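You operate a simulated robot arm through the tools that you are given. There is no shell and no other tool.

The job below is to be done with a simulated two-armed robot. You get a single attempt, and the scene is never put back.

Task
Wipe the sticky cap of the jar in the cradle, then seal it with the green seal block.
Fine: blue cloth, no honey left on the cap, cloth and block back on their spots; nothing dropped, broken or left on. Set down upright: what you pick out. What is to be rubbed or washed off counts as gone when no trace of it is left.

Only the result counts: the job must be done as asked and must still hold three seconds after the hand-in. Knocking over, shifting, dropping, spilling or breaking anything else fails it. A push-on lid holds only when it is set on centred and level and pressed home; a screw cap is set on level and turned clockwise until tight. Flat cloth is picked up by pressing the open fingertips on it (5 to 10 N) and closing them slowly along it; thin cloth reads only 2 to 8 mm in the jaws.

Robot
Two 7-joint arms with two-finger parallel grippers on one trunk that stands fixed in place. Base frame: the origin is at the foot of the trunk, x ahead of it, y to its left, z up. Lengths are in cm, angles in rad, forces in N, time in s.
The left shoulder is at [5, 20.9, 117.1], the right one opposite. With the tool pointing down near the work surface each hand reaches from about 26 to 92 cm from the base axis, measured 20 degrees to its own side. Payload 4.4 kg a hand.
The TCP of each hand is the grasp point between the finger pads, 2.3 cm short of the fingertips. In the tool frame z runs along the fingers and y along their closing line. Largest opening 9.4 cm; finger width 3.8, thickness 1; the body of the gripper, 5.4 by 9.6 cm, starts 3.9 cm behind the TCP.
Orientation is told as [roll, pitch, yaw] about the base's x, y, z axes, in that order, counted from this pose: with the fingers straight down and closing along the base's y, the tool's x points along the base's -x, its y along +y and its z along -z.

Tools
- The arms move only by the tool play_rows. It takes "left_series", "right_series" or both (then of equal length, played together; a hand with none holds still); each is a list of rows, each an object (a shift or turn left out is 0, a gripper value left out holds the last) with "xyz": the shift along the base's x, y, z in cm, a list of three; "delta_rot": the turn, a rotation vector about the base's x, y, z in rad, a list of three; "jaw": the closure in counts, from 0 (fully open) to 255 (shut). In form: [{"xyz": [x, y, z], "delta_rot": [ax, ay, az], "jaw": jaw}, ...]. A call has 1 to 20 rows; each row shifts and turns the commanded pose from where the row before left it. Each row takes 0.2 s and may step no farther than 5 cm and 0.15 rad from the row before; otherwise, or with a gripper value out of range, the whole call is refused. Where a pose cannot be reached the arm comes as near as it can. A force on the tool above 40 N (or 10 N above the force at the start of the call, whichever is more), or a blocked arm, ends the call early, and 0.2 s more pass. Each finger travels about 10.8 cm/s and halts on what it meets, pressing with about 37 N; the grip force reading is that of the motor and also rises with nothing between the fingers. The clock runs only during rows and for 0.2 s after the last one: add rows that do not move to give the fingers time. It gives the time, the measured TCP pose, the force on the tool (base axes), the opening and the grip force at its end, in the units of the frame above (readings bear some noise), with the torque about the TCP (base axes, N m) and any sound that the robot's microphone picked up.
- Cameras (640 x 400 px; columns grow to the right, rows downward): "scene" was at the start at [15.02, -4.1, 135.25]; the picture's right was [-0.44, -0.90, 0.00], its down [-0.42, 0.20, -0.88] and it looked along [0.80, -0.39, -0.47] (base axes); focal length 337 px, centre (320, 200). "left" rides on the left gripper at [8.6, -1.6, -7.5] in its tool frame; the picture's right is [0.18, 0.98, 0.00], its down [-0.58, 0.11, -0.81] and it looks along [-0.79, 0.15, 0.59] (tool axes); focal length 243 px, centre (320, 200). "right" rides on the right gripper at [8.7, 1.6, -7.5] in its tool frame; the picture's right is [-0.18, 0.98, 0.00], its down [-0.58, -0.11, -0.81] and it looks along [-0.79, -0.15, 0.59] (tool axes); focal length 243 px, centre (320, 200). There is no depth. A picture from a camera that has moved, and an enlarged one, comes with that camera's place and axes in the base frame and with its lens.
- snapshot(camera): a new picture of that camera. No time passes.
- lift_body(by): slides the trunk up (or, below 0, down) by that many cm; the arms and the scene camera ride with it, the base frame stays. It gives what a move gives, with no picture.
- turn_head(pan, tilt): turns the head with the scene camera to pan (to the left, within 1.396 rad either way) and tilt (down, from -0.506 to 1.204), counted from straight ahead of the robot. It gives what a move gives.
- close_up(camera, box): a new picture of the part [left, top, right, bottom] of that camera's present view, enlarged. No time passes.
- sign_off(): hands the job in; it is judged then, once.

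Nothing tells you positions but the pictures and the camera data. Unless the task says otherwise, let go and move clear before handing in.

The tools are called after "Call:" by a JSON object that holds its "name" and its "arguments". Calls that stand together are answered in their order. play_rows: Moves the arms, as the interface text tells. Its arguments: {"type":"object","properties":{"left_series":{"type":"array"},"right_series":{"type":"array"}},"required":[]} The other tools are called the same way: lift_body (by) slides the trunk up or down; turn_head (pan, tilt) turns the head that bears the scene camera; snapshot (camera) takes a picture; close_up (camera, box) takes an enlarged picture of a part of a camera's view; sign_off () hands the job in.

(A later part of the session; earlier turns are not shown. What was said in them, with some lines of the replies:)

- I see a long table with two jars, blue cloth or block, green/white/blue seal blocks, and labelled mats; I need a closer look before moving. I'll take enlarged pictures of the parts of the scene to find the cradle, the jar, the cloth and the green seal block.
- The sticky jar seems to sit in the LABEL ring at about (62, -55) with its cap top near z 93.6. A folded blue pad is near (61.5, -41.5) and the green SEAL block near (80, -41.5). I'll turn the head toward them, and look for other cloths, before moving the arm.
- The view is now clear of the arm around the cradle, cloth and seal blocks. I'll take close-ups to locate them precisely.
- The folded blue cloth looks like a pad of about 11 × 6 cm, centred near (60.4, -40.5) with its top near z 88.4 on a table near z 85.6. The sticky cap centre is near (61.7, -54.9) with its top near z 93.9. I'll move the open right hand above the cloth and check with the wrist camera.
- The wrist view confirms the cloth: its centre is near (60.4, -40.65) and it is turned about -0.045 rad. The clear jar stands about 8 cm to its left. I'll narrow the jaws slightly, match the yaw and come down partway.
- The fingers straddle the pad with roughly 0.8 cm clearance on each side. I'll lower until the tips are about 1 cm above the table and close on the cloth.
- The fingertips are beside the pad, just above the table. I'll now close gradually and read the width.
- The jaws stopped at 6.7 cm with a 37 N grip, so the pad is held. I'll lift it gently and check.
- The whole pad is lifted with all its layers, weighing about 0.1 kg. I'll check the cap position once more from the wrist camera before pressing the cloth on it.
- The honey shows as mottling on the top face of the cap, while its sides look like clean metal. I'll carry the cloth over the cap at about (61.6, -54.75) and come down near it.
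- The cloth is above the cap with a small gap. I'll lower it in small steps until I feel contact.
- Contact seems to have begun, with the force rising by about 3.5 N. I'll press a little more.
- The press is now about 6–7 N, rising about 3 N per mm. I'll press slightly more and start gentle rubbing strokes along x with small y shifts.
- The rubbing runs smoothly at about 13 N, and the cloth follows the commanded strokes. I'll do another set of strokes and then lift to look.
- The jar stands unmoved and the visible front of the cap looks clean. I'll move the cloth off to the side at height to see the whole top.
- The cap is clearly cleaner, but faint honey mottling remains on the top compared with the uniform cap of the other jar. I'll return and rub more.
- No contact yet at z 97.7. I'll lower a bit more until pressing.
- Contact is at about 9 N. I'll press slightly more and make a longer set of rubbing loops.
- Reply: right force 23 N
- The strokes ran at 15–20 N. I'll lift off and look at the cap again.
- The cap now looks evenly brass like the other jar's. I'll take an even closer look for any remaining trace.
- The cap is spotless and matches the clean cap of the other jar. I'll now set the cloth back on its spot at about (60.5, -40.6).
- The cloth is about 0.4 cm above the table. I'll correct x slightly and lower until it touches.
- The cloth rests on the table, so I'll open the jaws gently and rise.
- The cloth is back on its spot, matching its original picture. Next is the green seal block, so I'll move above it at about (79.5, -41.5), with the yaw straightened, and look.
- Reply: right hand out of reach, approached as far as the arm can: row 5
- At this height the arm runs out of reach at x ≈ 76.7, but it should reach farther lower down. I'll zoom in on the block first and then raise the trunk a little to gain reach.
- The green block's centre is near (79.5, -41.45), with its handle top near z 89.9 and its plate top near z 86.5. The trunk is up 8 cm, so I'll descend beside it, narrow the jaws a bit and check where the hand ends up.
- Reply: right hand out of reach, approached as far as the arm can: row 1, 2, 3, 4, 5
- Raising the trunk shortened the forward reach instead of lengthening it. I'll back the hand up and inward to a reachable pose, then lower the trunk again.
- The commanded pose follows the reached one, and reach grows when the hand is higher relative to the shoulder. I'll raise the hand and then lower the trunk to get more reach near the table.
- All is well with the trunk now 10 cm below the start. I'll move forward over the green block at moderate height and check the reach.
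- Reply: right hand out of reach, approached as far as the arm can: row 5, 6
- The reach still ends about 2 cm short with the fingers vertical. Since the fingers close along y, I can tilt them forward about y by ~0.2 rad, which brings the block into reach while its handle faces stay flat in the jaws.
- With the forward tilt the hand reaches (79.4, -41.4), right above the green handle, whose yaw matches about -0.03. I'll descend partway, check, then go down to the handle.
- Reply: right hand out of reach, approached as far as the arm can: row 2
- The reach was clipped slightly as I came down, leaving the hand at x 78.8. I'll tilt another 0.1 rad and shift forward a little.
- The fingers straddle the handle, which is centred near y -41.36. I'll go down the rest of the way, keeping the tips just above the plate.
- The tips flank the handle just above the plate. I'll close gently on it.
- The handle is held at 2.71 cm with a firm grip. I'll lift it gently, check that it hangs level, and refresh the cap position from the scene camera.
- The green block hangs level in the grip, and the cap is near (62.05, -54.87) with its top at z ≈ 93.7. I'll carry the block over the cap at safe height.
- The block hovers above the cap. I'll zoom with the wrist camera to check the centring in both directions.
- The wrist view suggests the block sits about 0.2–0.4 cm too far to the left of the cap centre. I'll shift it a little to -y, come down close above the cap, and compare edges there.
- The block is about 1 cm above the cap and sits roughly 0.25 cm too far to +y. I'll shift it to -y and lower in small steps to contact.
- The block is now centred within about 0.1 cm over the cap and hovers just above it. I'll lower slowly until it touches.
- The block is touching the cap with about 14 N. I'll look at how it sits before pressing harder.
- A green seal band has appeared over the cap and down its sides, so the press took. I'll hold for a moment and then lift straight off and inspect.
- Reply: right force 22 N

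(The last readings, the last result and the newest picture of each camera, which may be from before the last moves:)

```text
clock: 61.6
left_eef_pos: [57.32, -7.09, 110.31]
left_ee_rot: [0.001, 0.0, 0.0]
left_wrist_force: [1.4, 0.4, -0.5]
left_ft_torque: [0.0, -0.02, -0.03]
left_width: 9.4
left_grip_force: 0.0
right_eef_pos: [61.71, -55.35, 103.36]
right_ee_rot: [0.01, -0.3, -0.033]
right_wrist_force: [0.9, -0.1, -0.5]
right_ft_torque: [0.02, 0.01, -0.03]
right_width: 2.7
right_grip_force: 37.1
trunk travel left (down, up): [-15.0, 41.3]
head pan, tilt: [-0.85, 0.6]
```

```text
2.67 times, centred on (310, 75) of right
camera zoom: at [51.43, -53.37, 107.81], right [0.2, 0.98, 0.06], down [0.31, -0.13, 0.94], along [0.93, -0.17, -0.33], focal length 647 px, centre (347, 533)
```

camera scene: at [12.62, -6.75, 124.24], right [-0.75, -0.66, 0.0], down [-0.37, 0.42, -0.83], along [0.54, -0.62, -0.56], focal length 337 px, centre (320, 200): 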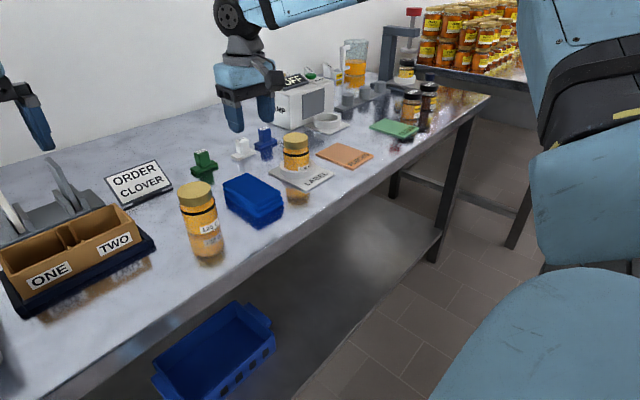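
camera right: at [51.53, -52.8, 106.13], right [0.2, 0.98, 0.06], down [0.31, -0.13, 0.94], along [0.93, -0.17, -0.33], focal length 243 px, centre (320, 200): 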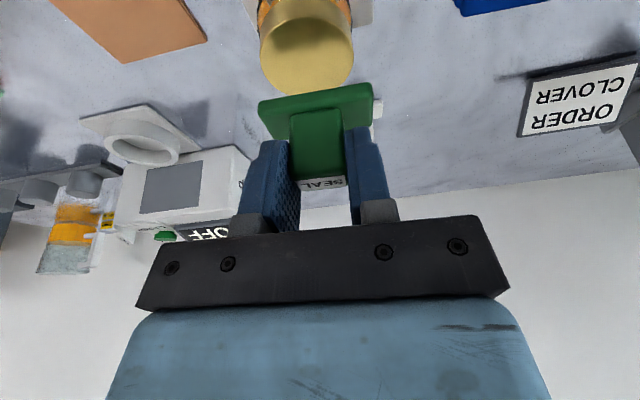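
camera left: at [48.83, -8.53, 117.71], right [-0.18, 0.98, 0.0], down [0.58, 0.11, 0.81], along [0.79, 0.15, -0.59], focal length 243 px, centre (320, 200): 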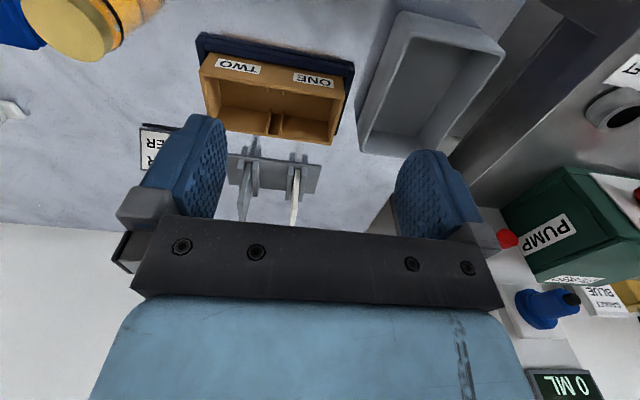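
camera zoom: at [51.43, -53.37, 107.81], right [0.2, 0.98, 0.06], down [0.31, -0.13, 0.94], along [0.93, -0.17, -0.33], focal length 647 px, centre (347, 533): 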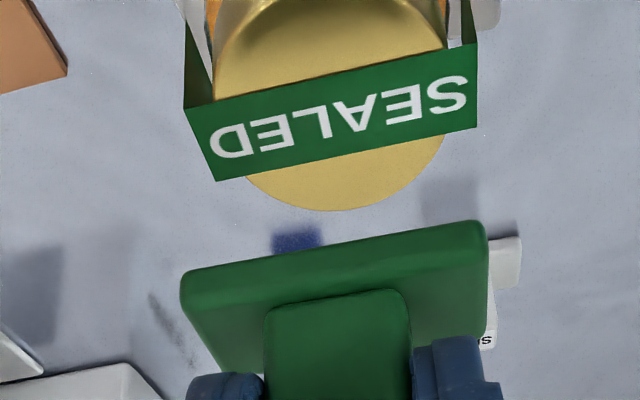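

The cap now bears a green SEALED band across its centre. I'll carry the block back to its spot at TCP (79.35, -41.6).

Call:
{"name": "play_rows", "arguments": {"right_series": [{"xyz": [3.2, 2.75, 0]}, {"xyz": [3.2, 2.75, 0]}, {"xyz": [3.2, 2.75, 0]}, {"xyz": [3.2, 2.75, 0]}, {"xyz": [2.4, 2.1, -0.5]}, {"xyz": [0.8, 0.6, -0.8]}, {}]}}

Call:
{"name": "close_up", "arguments": {"camera": "scene", "box": [140, 70, 300, 170]}}

Call:
{"name": "snapshot", "arguments": {"camera": "right"}}

```text
clock: 63.2
left_eef_pos: [57.54, -7.03, 110.32]
left_ee_rot: [0.001, 0.0, -0.001]
left_wrist_force: [0.0, -0.1, -0.1]
left_ft_torque: [0.02, 0.03, -0.02]
left_width: 9.41
left_grip_force: 0.0
right_eef_pos: [78.06, -41.65, 102.17]
right_ee_rot: [0.011, -0.302, -0.033]
right_wrist_force: [-1.5, -0.3, -1.1]
right_ft_torque: [0.03, 0.01, 0.0]
right_width: 2.69
right_grip_force: 37.2
trunk travel left (down, up): [-15.0, 41.3]
head pan, tilt: [-0.85, 0.6]
```

```text
4.00 times, centred on (220, 120) of scene
camera zoom: at [12.64, -6.74, 124.23], right [-0.75, -0.66, 0.0], down [-0.37, 0.42, -0.83], along [0.54, -0.62, -0.56], focal length 1349 px, centre (720, 520)
```

zoom: 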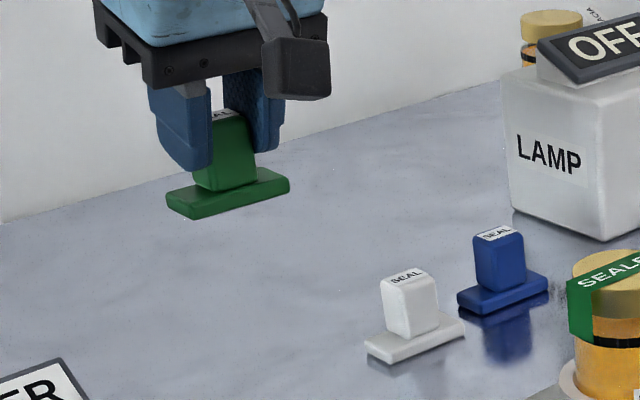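

```text
taken
camera right: at [67.62, -39.75, 106.59], right [0.2, 0.98, 0.06], down [0.31, -0.13, 0.94], along [0.93, -0.17, -0.33], focal length 243 px, centre (320, 200)
```

right: 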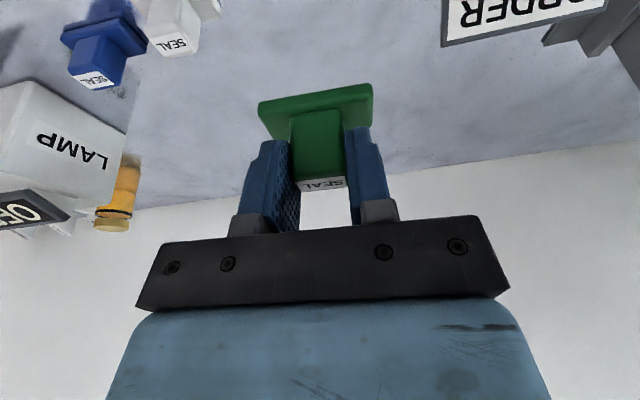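

The block sits in the grip just as before. I'll descend over its original spot, stopping slightly above the table.

Call:
{"name": "play_rows", "arguments": {"right_series": [{"xyz": [0.4, 0, -3]}, {"xyz": [0.4, 0, -3]}, {"xyz": [0.4, 0, -3]}, {"xyz": [0.1, 0, -1.8]}, {"xyz": [0, 0, -0.8]}, {}]}}

Call:
{"name": "close_up", "arguments": {"camera": "scene", "box": [160, 120, 256, 180]}}

```text
clock: 64.6
left_eef_pos: [57.33, -6.98, 110.28]
left_ee_rot: [0.001, 0.0, 0.0]
left_wrist_force: [-0.2, -1.0, 0.2]
left_ft_torque: [-0.02, 0.01, -0.02]
left_width: 9.42
left_grip_force: 0.1
right_eef_pos: [79.33, -41.61, 90.52]
right_ee_rot: [0.01, -0.301, -0.033]
right_wrist_force: [0.4, -0.2, -0.6]
right_ft_torque: [-0.01, -0.01, -0.02]
right_width: 2.72
right_grip_force: 36.9
trunk travel left (down, up): [-15.0, 41.3]
head pan, tilt: [-0.85, 0.6]
```

```text
6.67 times, centred on (208, 150) of scene
camera zoom: at [12.63, -6.75, 124.23], right [-0.75, -0.66, 0.0], down [-0.37, 0.42, -0.83], along [0.54, -0.62, -0.56], focal length 2249 px, centre (1067, 533)
```

zoom: 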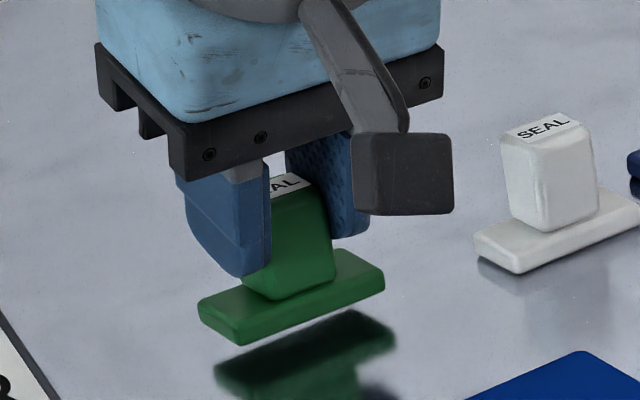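

The block is about 0.6 cm above its spot. I'll lower to contact.

Call:
{"name": "play_rows", "arguments": {"right_series": [{"xyz": [0, 0, -0.35]}, {"xyz": [0, 0, -0.2]}, {"xyz": [0, 0, -0.1]}, {}]}}

Call:
{"name": "close_up", "arguments": {"camera": "scene", "box": [160, 120, 256, 180]}}

```text
clock: 65.6
left_eef_pos: [57.45, -7.02, 110.38]
left_ee_rot: [0.0, 0.0, 0.001]
left_wrist_force: [0.0, 0.0, 0.2]
left_ft_torque: [0.0, 0.0, 0.0]
left_width: 9.4
left_grip_force: 0.1
right_eef_pos: [79.19, -41.6, 89.75]
right_ee_rot: [0.011, -0.304, -0.033]
right_wrist_force: [0.4, 0.2, -1.0]
right_ft_torque: [0.0, -0.03, 0.0]
right_width: 2.7
right_grip_force: 36.8
trunk travel left (down, up): [-15.0, 41.3]
head pan, tilt: [-0.85, 0.6]
```

```text
6.67 times, centred on (208, 150) of scene
camera zoom: at [12.65, -6.76, 124.23], right [-0.75, -0.66, 0.0], down [-0.37, 0.42, -0.83], along [0.54, -0.62, -0.56], focal length 2249 px, centre (1067, 533)
```

zoom: 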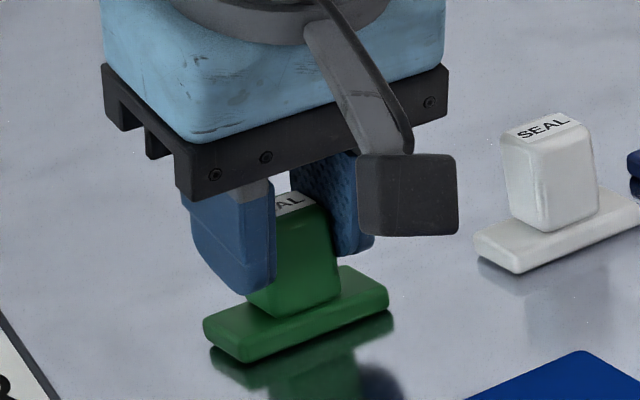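

No contact force yet; the block seems about 1 mm above the table. I'll lower a touch more.

Call:
{"name": "play_rows", "arguments": {"right_series": [{"xyz": [0.1, 0, -0.08]}, {}]}}

```text
clock: 66.2
left_eef_pos: [57.33, -6.97, 110.32]
left_ee_rot: [0.001, 0.001, 0.0]
left_wrist_force: [-0.7, -0.5, 0.5]
left_ft_torque: [-0.03, -0.01, -0.02]
left_width: 9.4
left_grip_force: 0.0
right_eef_pos: [79.23, -41.66, 89.77]
right_ee_rot: [0.011, -0.303, -0.033]
right_wrist_force: [-1.3, -0.2, 0.9]
right_ft_torque: [-0.1, 0.08, 0.0]
right_width: 2.7
right_grip_force: 37.3
trunk travel left (down, up): [-15.0, 41.3]
head pan, tilt: [-0.85, 0.6]
```

There is light contact now. I'll settle it a hair more and check the force.

Call:
{"name": "play_rows", "arguments": {"right_series": [{"xyz": [0, 0, -0.05]}, {}]}}

Call:
{"name": "close_up", "arguments": {"camera": "scene", "box": [160, 120, 256, 180]}}

```text
clock: 66.8
left_eef_pos: [57.37, -7.02, 110.32]
left_ee_rot: [0.0, 0.001, 0.001]
left_wrist_force: [-0.1, -0.4, 0.1]
left_ft_torque: [0.01, 0.04, 0.01]
left_width: 9.4
left_grip_force: 0.1
right_eef_pos: [79.35, -41.51, 89.77]
right_ee_rot: [0.011, -0.304, -0.034]
right_wrist_force: [1.4, -1.3, 6.0]
right_ft_torque: [-0.26, -0.05, 0.0]
right_width: 2.7
right_grip_force: 36.7
trunk travel left (down, up): [-15.0, 41.3]
head pan, tilt: [-0.85, 0.6]
```

```text
6.67 times, centred on (208, 150) of scene
camera zoom: at [12.59, -6.74, 124.24], right [-0.75, -0.66, 0.0], down [-0.37, 0.42, -0.83], along [0.54, -0.62, -0.56], focal length 2249 px, centre (1067, 533)
```

zoom: 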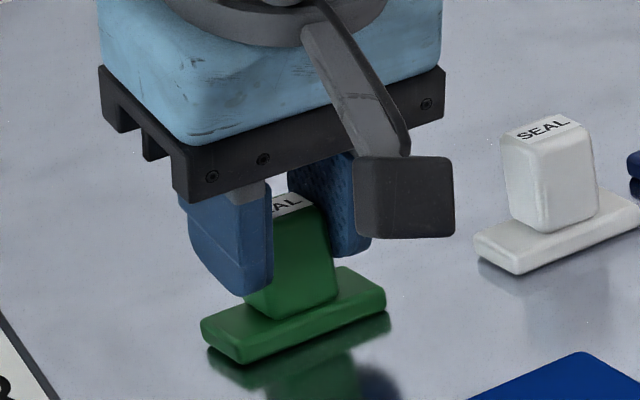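

The block is back on its exact original picture position with light contact. I'll release it gently and rise clear.

Call:
{"name": "play_rows", "arguments": {"right_series": [{"jaw": 190}, {"jaw": 175}, {"jaw": 150}, {"jaw": 125}, {"jaw": 105}, {}, {}]}}

Call:
{"name": "close_up", "arguments": {"camera": "scene", "box": [160, 120, 256, 180]}}

```text
clock: 68.4
left_eef_pos: [57.35, -6.99, 110.29]
left_ee_rot: [-0.001, 0.0, 0.002]
left_wrist_force: [0.0, -0.3, 0.1]
left_ft_torque: [0.0, -0.05, 0.02]
left_width: 9.41
left_grip_force: 0.0
right_eef_pos: [79.28, -41.55, 89.59]
right_ee_rot: [0.01, -0.302, -0.033]
right_wrist_force: [0.2, 0.3, 0.3]
right_ft_torque: [0.06, 0.01, 0.03]
right_width: 5.52
right_grip_force: 0.0
trunk travel left (down, up): [-15.0, 41.3]
head pan, tilt: [-0.85, 0.6]
```

```text
6.67 times, centred on (208, 150) of scene
camera zoom: at [12.64, -6.75, 124.23], right [-0.75, -0.66, 0.0], down [-0.37, 0.42, -0.83], along [0.54, -0.62, -0.56], focal length 2249 px, centre (1067, 533)
```

zoom: 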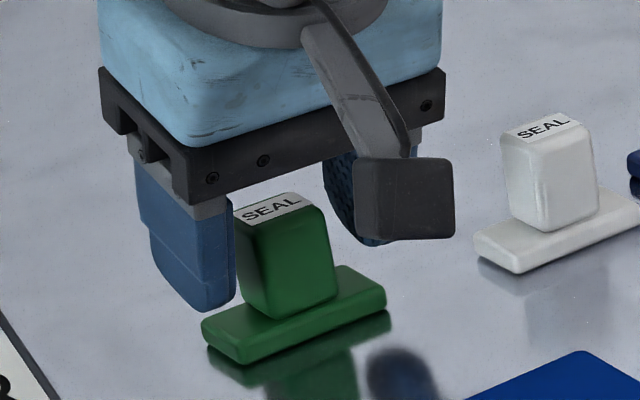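

The block stands free and upright exactly where it was. I'll raise the hand straight up and move it clear.

Call:
{"name": "play_rows", "arguments": {"right_series": [{"xyz": [0, 0, 1]}, {"xyz": [0, 0, 2]}, {"xyz": [0, 0, 2.5]}, {"xyz": [-0.5, 0, 4]}, {"xyz": [-2, 0, 4]}, {"xyz": [-4, 0, 2]}, {"xyz": [-4, 0, 2], "delta_rot": [0, 0.1, 0]}, {"xyz": [-4, 0, 1], "delta_rot": [0, 0.1, 0]}, {"xyz": [-4, 0, 0], "delta_rot": [0, 0.1, 0]}, {"xyz": [-4, 0, 0]}, {"xyz": [-4, 0, 0]}, {"xyz": [-4, 0, 0]}, {}]}}

Call:
{"name": "snapshot", "arguments": {"camera": "scene"}}

Call:
{"name": "snapshot", "arguments": {"camera": "right"}}

Call:
{"name": "close_up", "arguments": {"camera": "scene", "box": [170, 110, 362, 230]}}

```text
clock: 71.2
left_eef_pos: [57.42, -7.0, 110.25]
left_ee_rot: [0.0, 0.0, 0.001]
left_wrist_force: [0.5, 0.5, 0.4]
left_ft_torque: [0.03, -0.04, 0.0]
left_width: 9.4
left_grip_force: 0.0
right_eef_pos: [48.86, -41.83, 108.05]
right_ee_rot: [0.0, -0.001, -0.032]
right_wrist_force: [0.3, -0.1, -0.5]
right_ft_torque: [-0.01, -0.03, 0.02]
right_width: 5.53
right_grip_force: 0.1
trunk travel left (down, up): [-15.0, 41.3]
head pan, tilt: [-0.85, 0.6]
```

```text
taken
camera scene: at [12.71, -6.74, 124.21], right [-0.75, -0.66, 0.0], down [-0.37, 0.42, -0.82], along [0.54, -0.62, -0.57], focal length 337 px, centre (320, 200)
```

scene: 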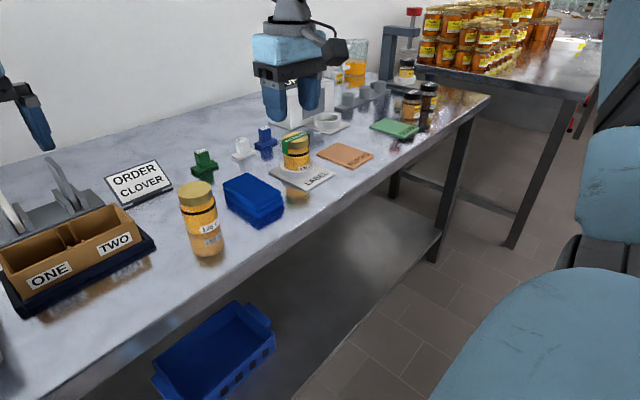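

```text
taken
camera right: at [40.39, -39.78, 115.35], right [0.22, 0.98, 0.0], down [0.58, -0.13, 0.81], along [0.79, -0.17, -0.59], focal length 243 px, centre (320, 200)
```

right: 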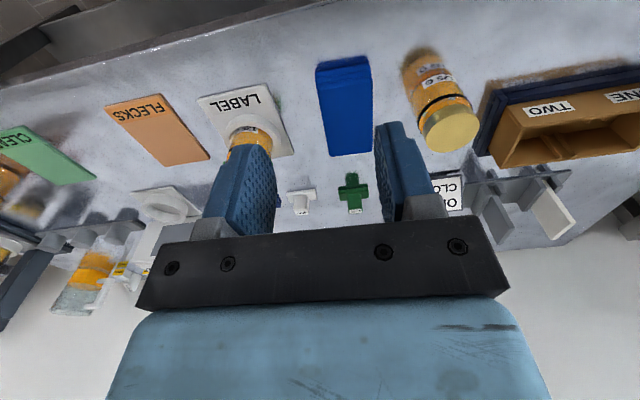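

```text
3.33 times, centred on (266, 170) of scene
camera zoom: at [12.71, -6.74, 124.21], right [-0.75, -0.66, 0.0], down [-0.37, 0.42, -0.82], along [0.54, -0.62, -0.57], focal length 1124 px, centre (500, 300)
```

zoom: 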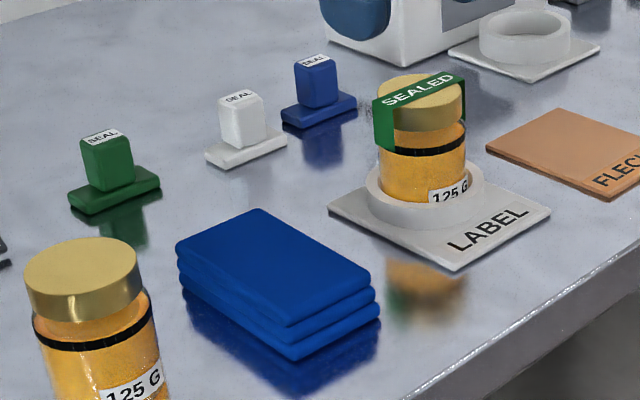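

The cloth and green block stand on their spots, the jar in the cradle is clean and SEALED, and both hands are clear. I'll take one last close look at the cap before handing in.

Call:
{"name": "close_up", "arguments": {"camera": "scene", "box": [274, 122, 322, 152]}}

```text
13.33 times, centred on (298, 137) of scene
camera zoom: at [12.71, -6.74, 124.21], right [-0.75, -0.66, 0.0], down [-0.37, 0.42, -0.82], along [0.54, -0.62, -0.57], focal length 4497 px, centre (613, 1040)
```

zoom: 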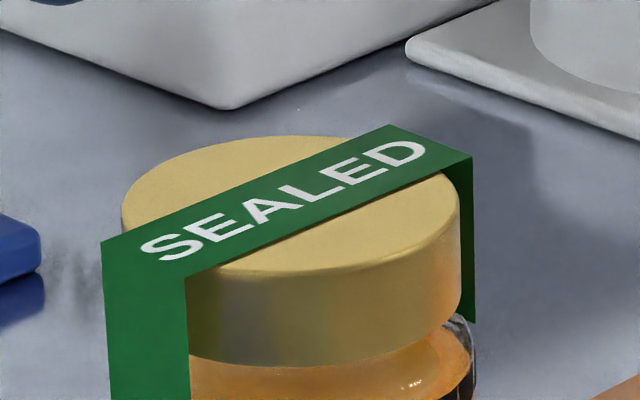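

The cap is clean brass with a centred green SEALED band. The cloth and block are back on their spots and the hands are clear, so I'm handing the job in.

Call:
{"name": "sign_off", "arguments": {}}

```text
The job is handed in.
```

The jar in the cradle is wiped and sealed, and I've handed the job in. I don't have the judge's verdict, only that the hand-in was accepted.

- **Cap:** I wiped it with the blue cloth in two rounds. After the second, close-ups showed no honey left, and the top matched the other jar's clean cap.
- **Seal:** I pressed the green seal block down level on the cap, with about 22 N at most. It left a centred green "SEALED" band over the top and down the sides.
- **Cloth and block:** Both are back on their spots, the block upright, and both match their starting pictures to within a few millimetres.
- **Everything else:** Nothing was dropped or knocked over. The jar shifted a few millimetres inside its ring while I rubbed, but it's still seated in the cradle. Both hands are empty and clear of the work.

The trunk is 10 cm lower than at the start. I lowered it, and tilted the right hand forward, to reach the green block.
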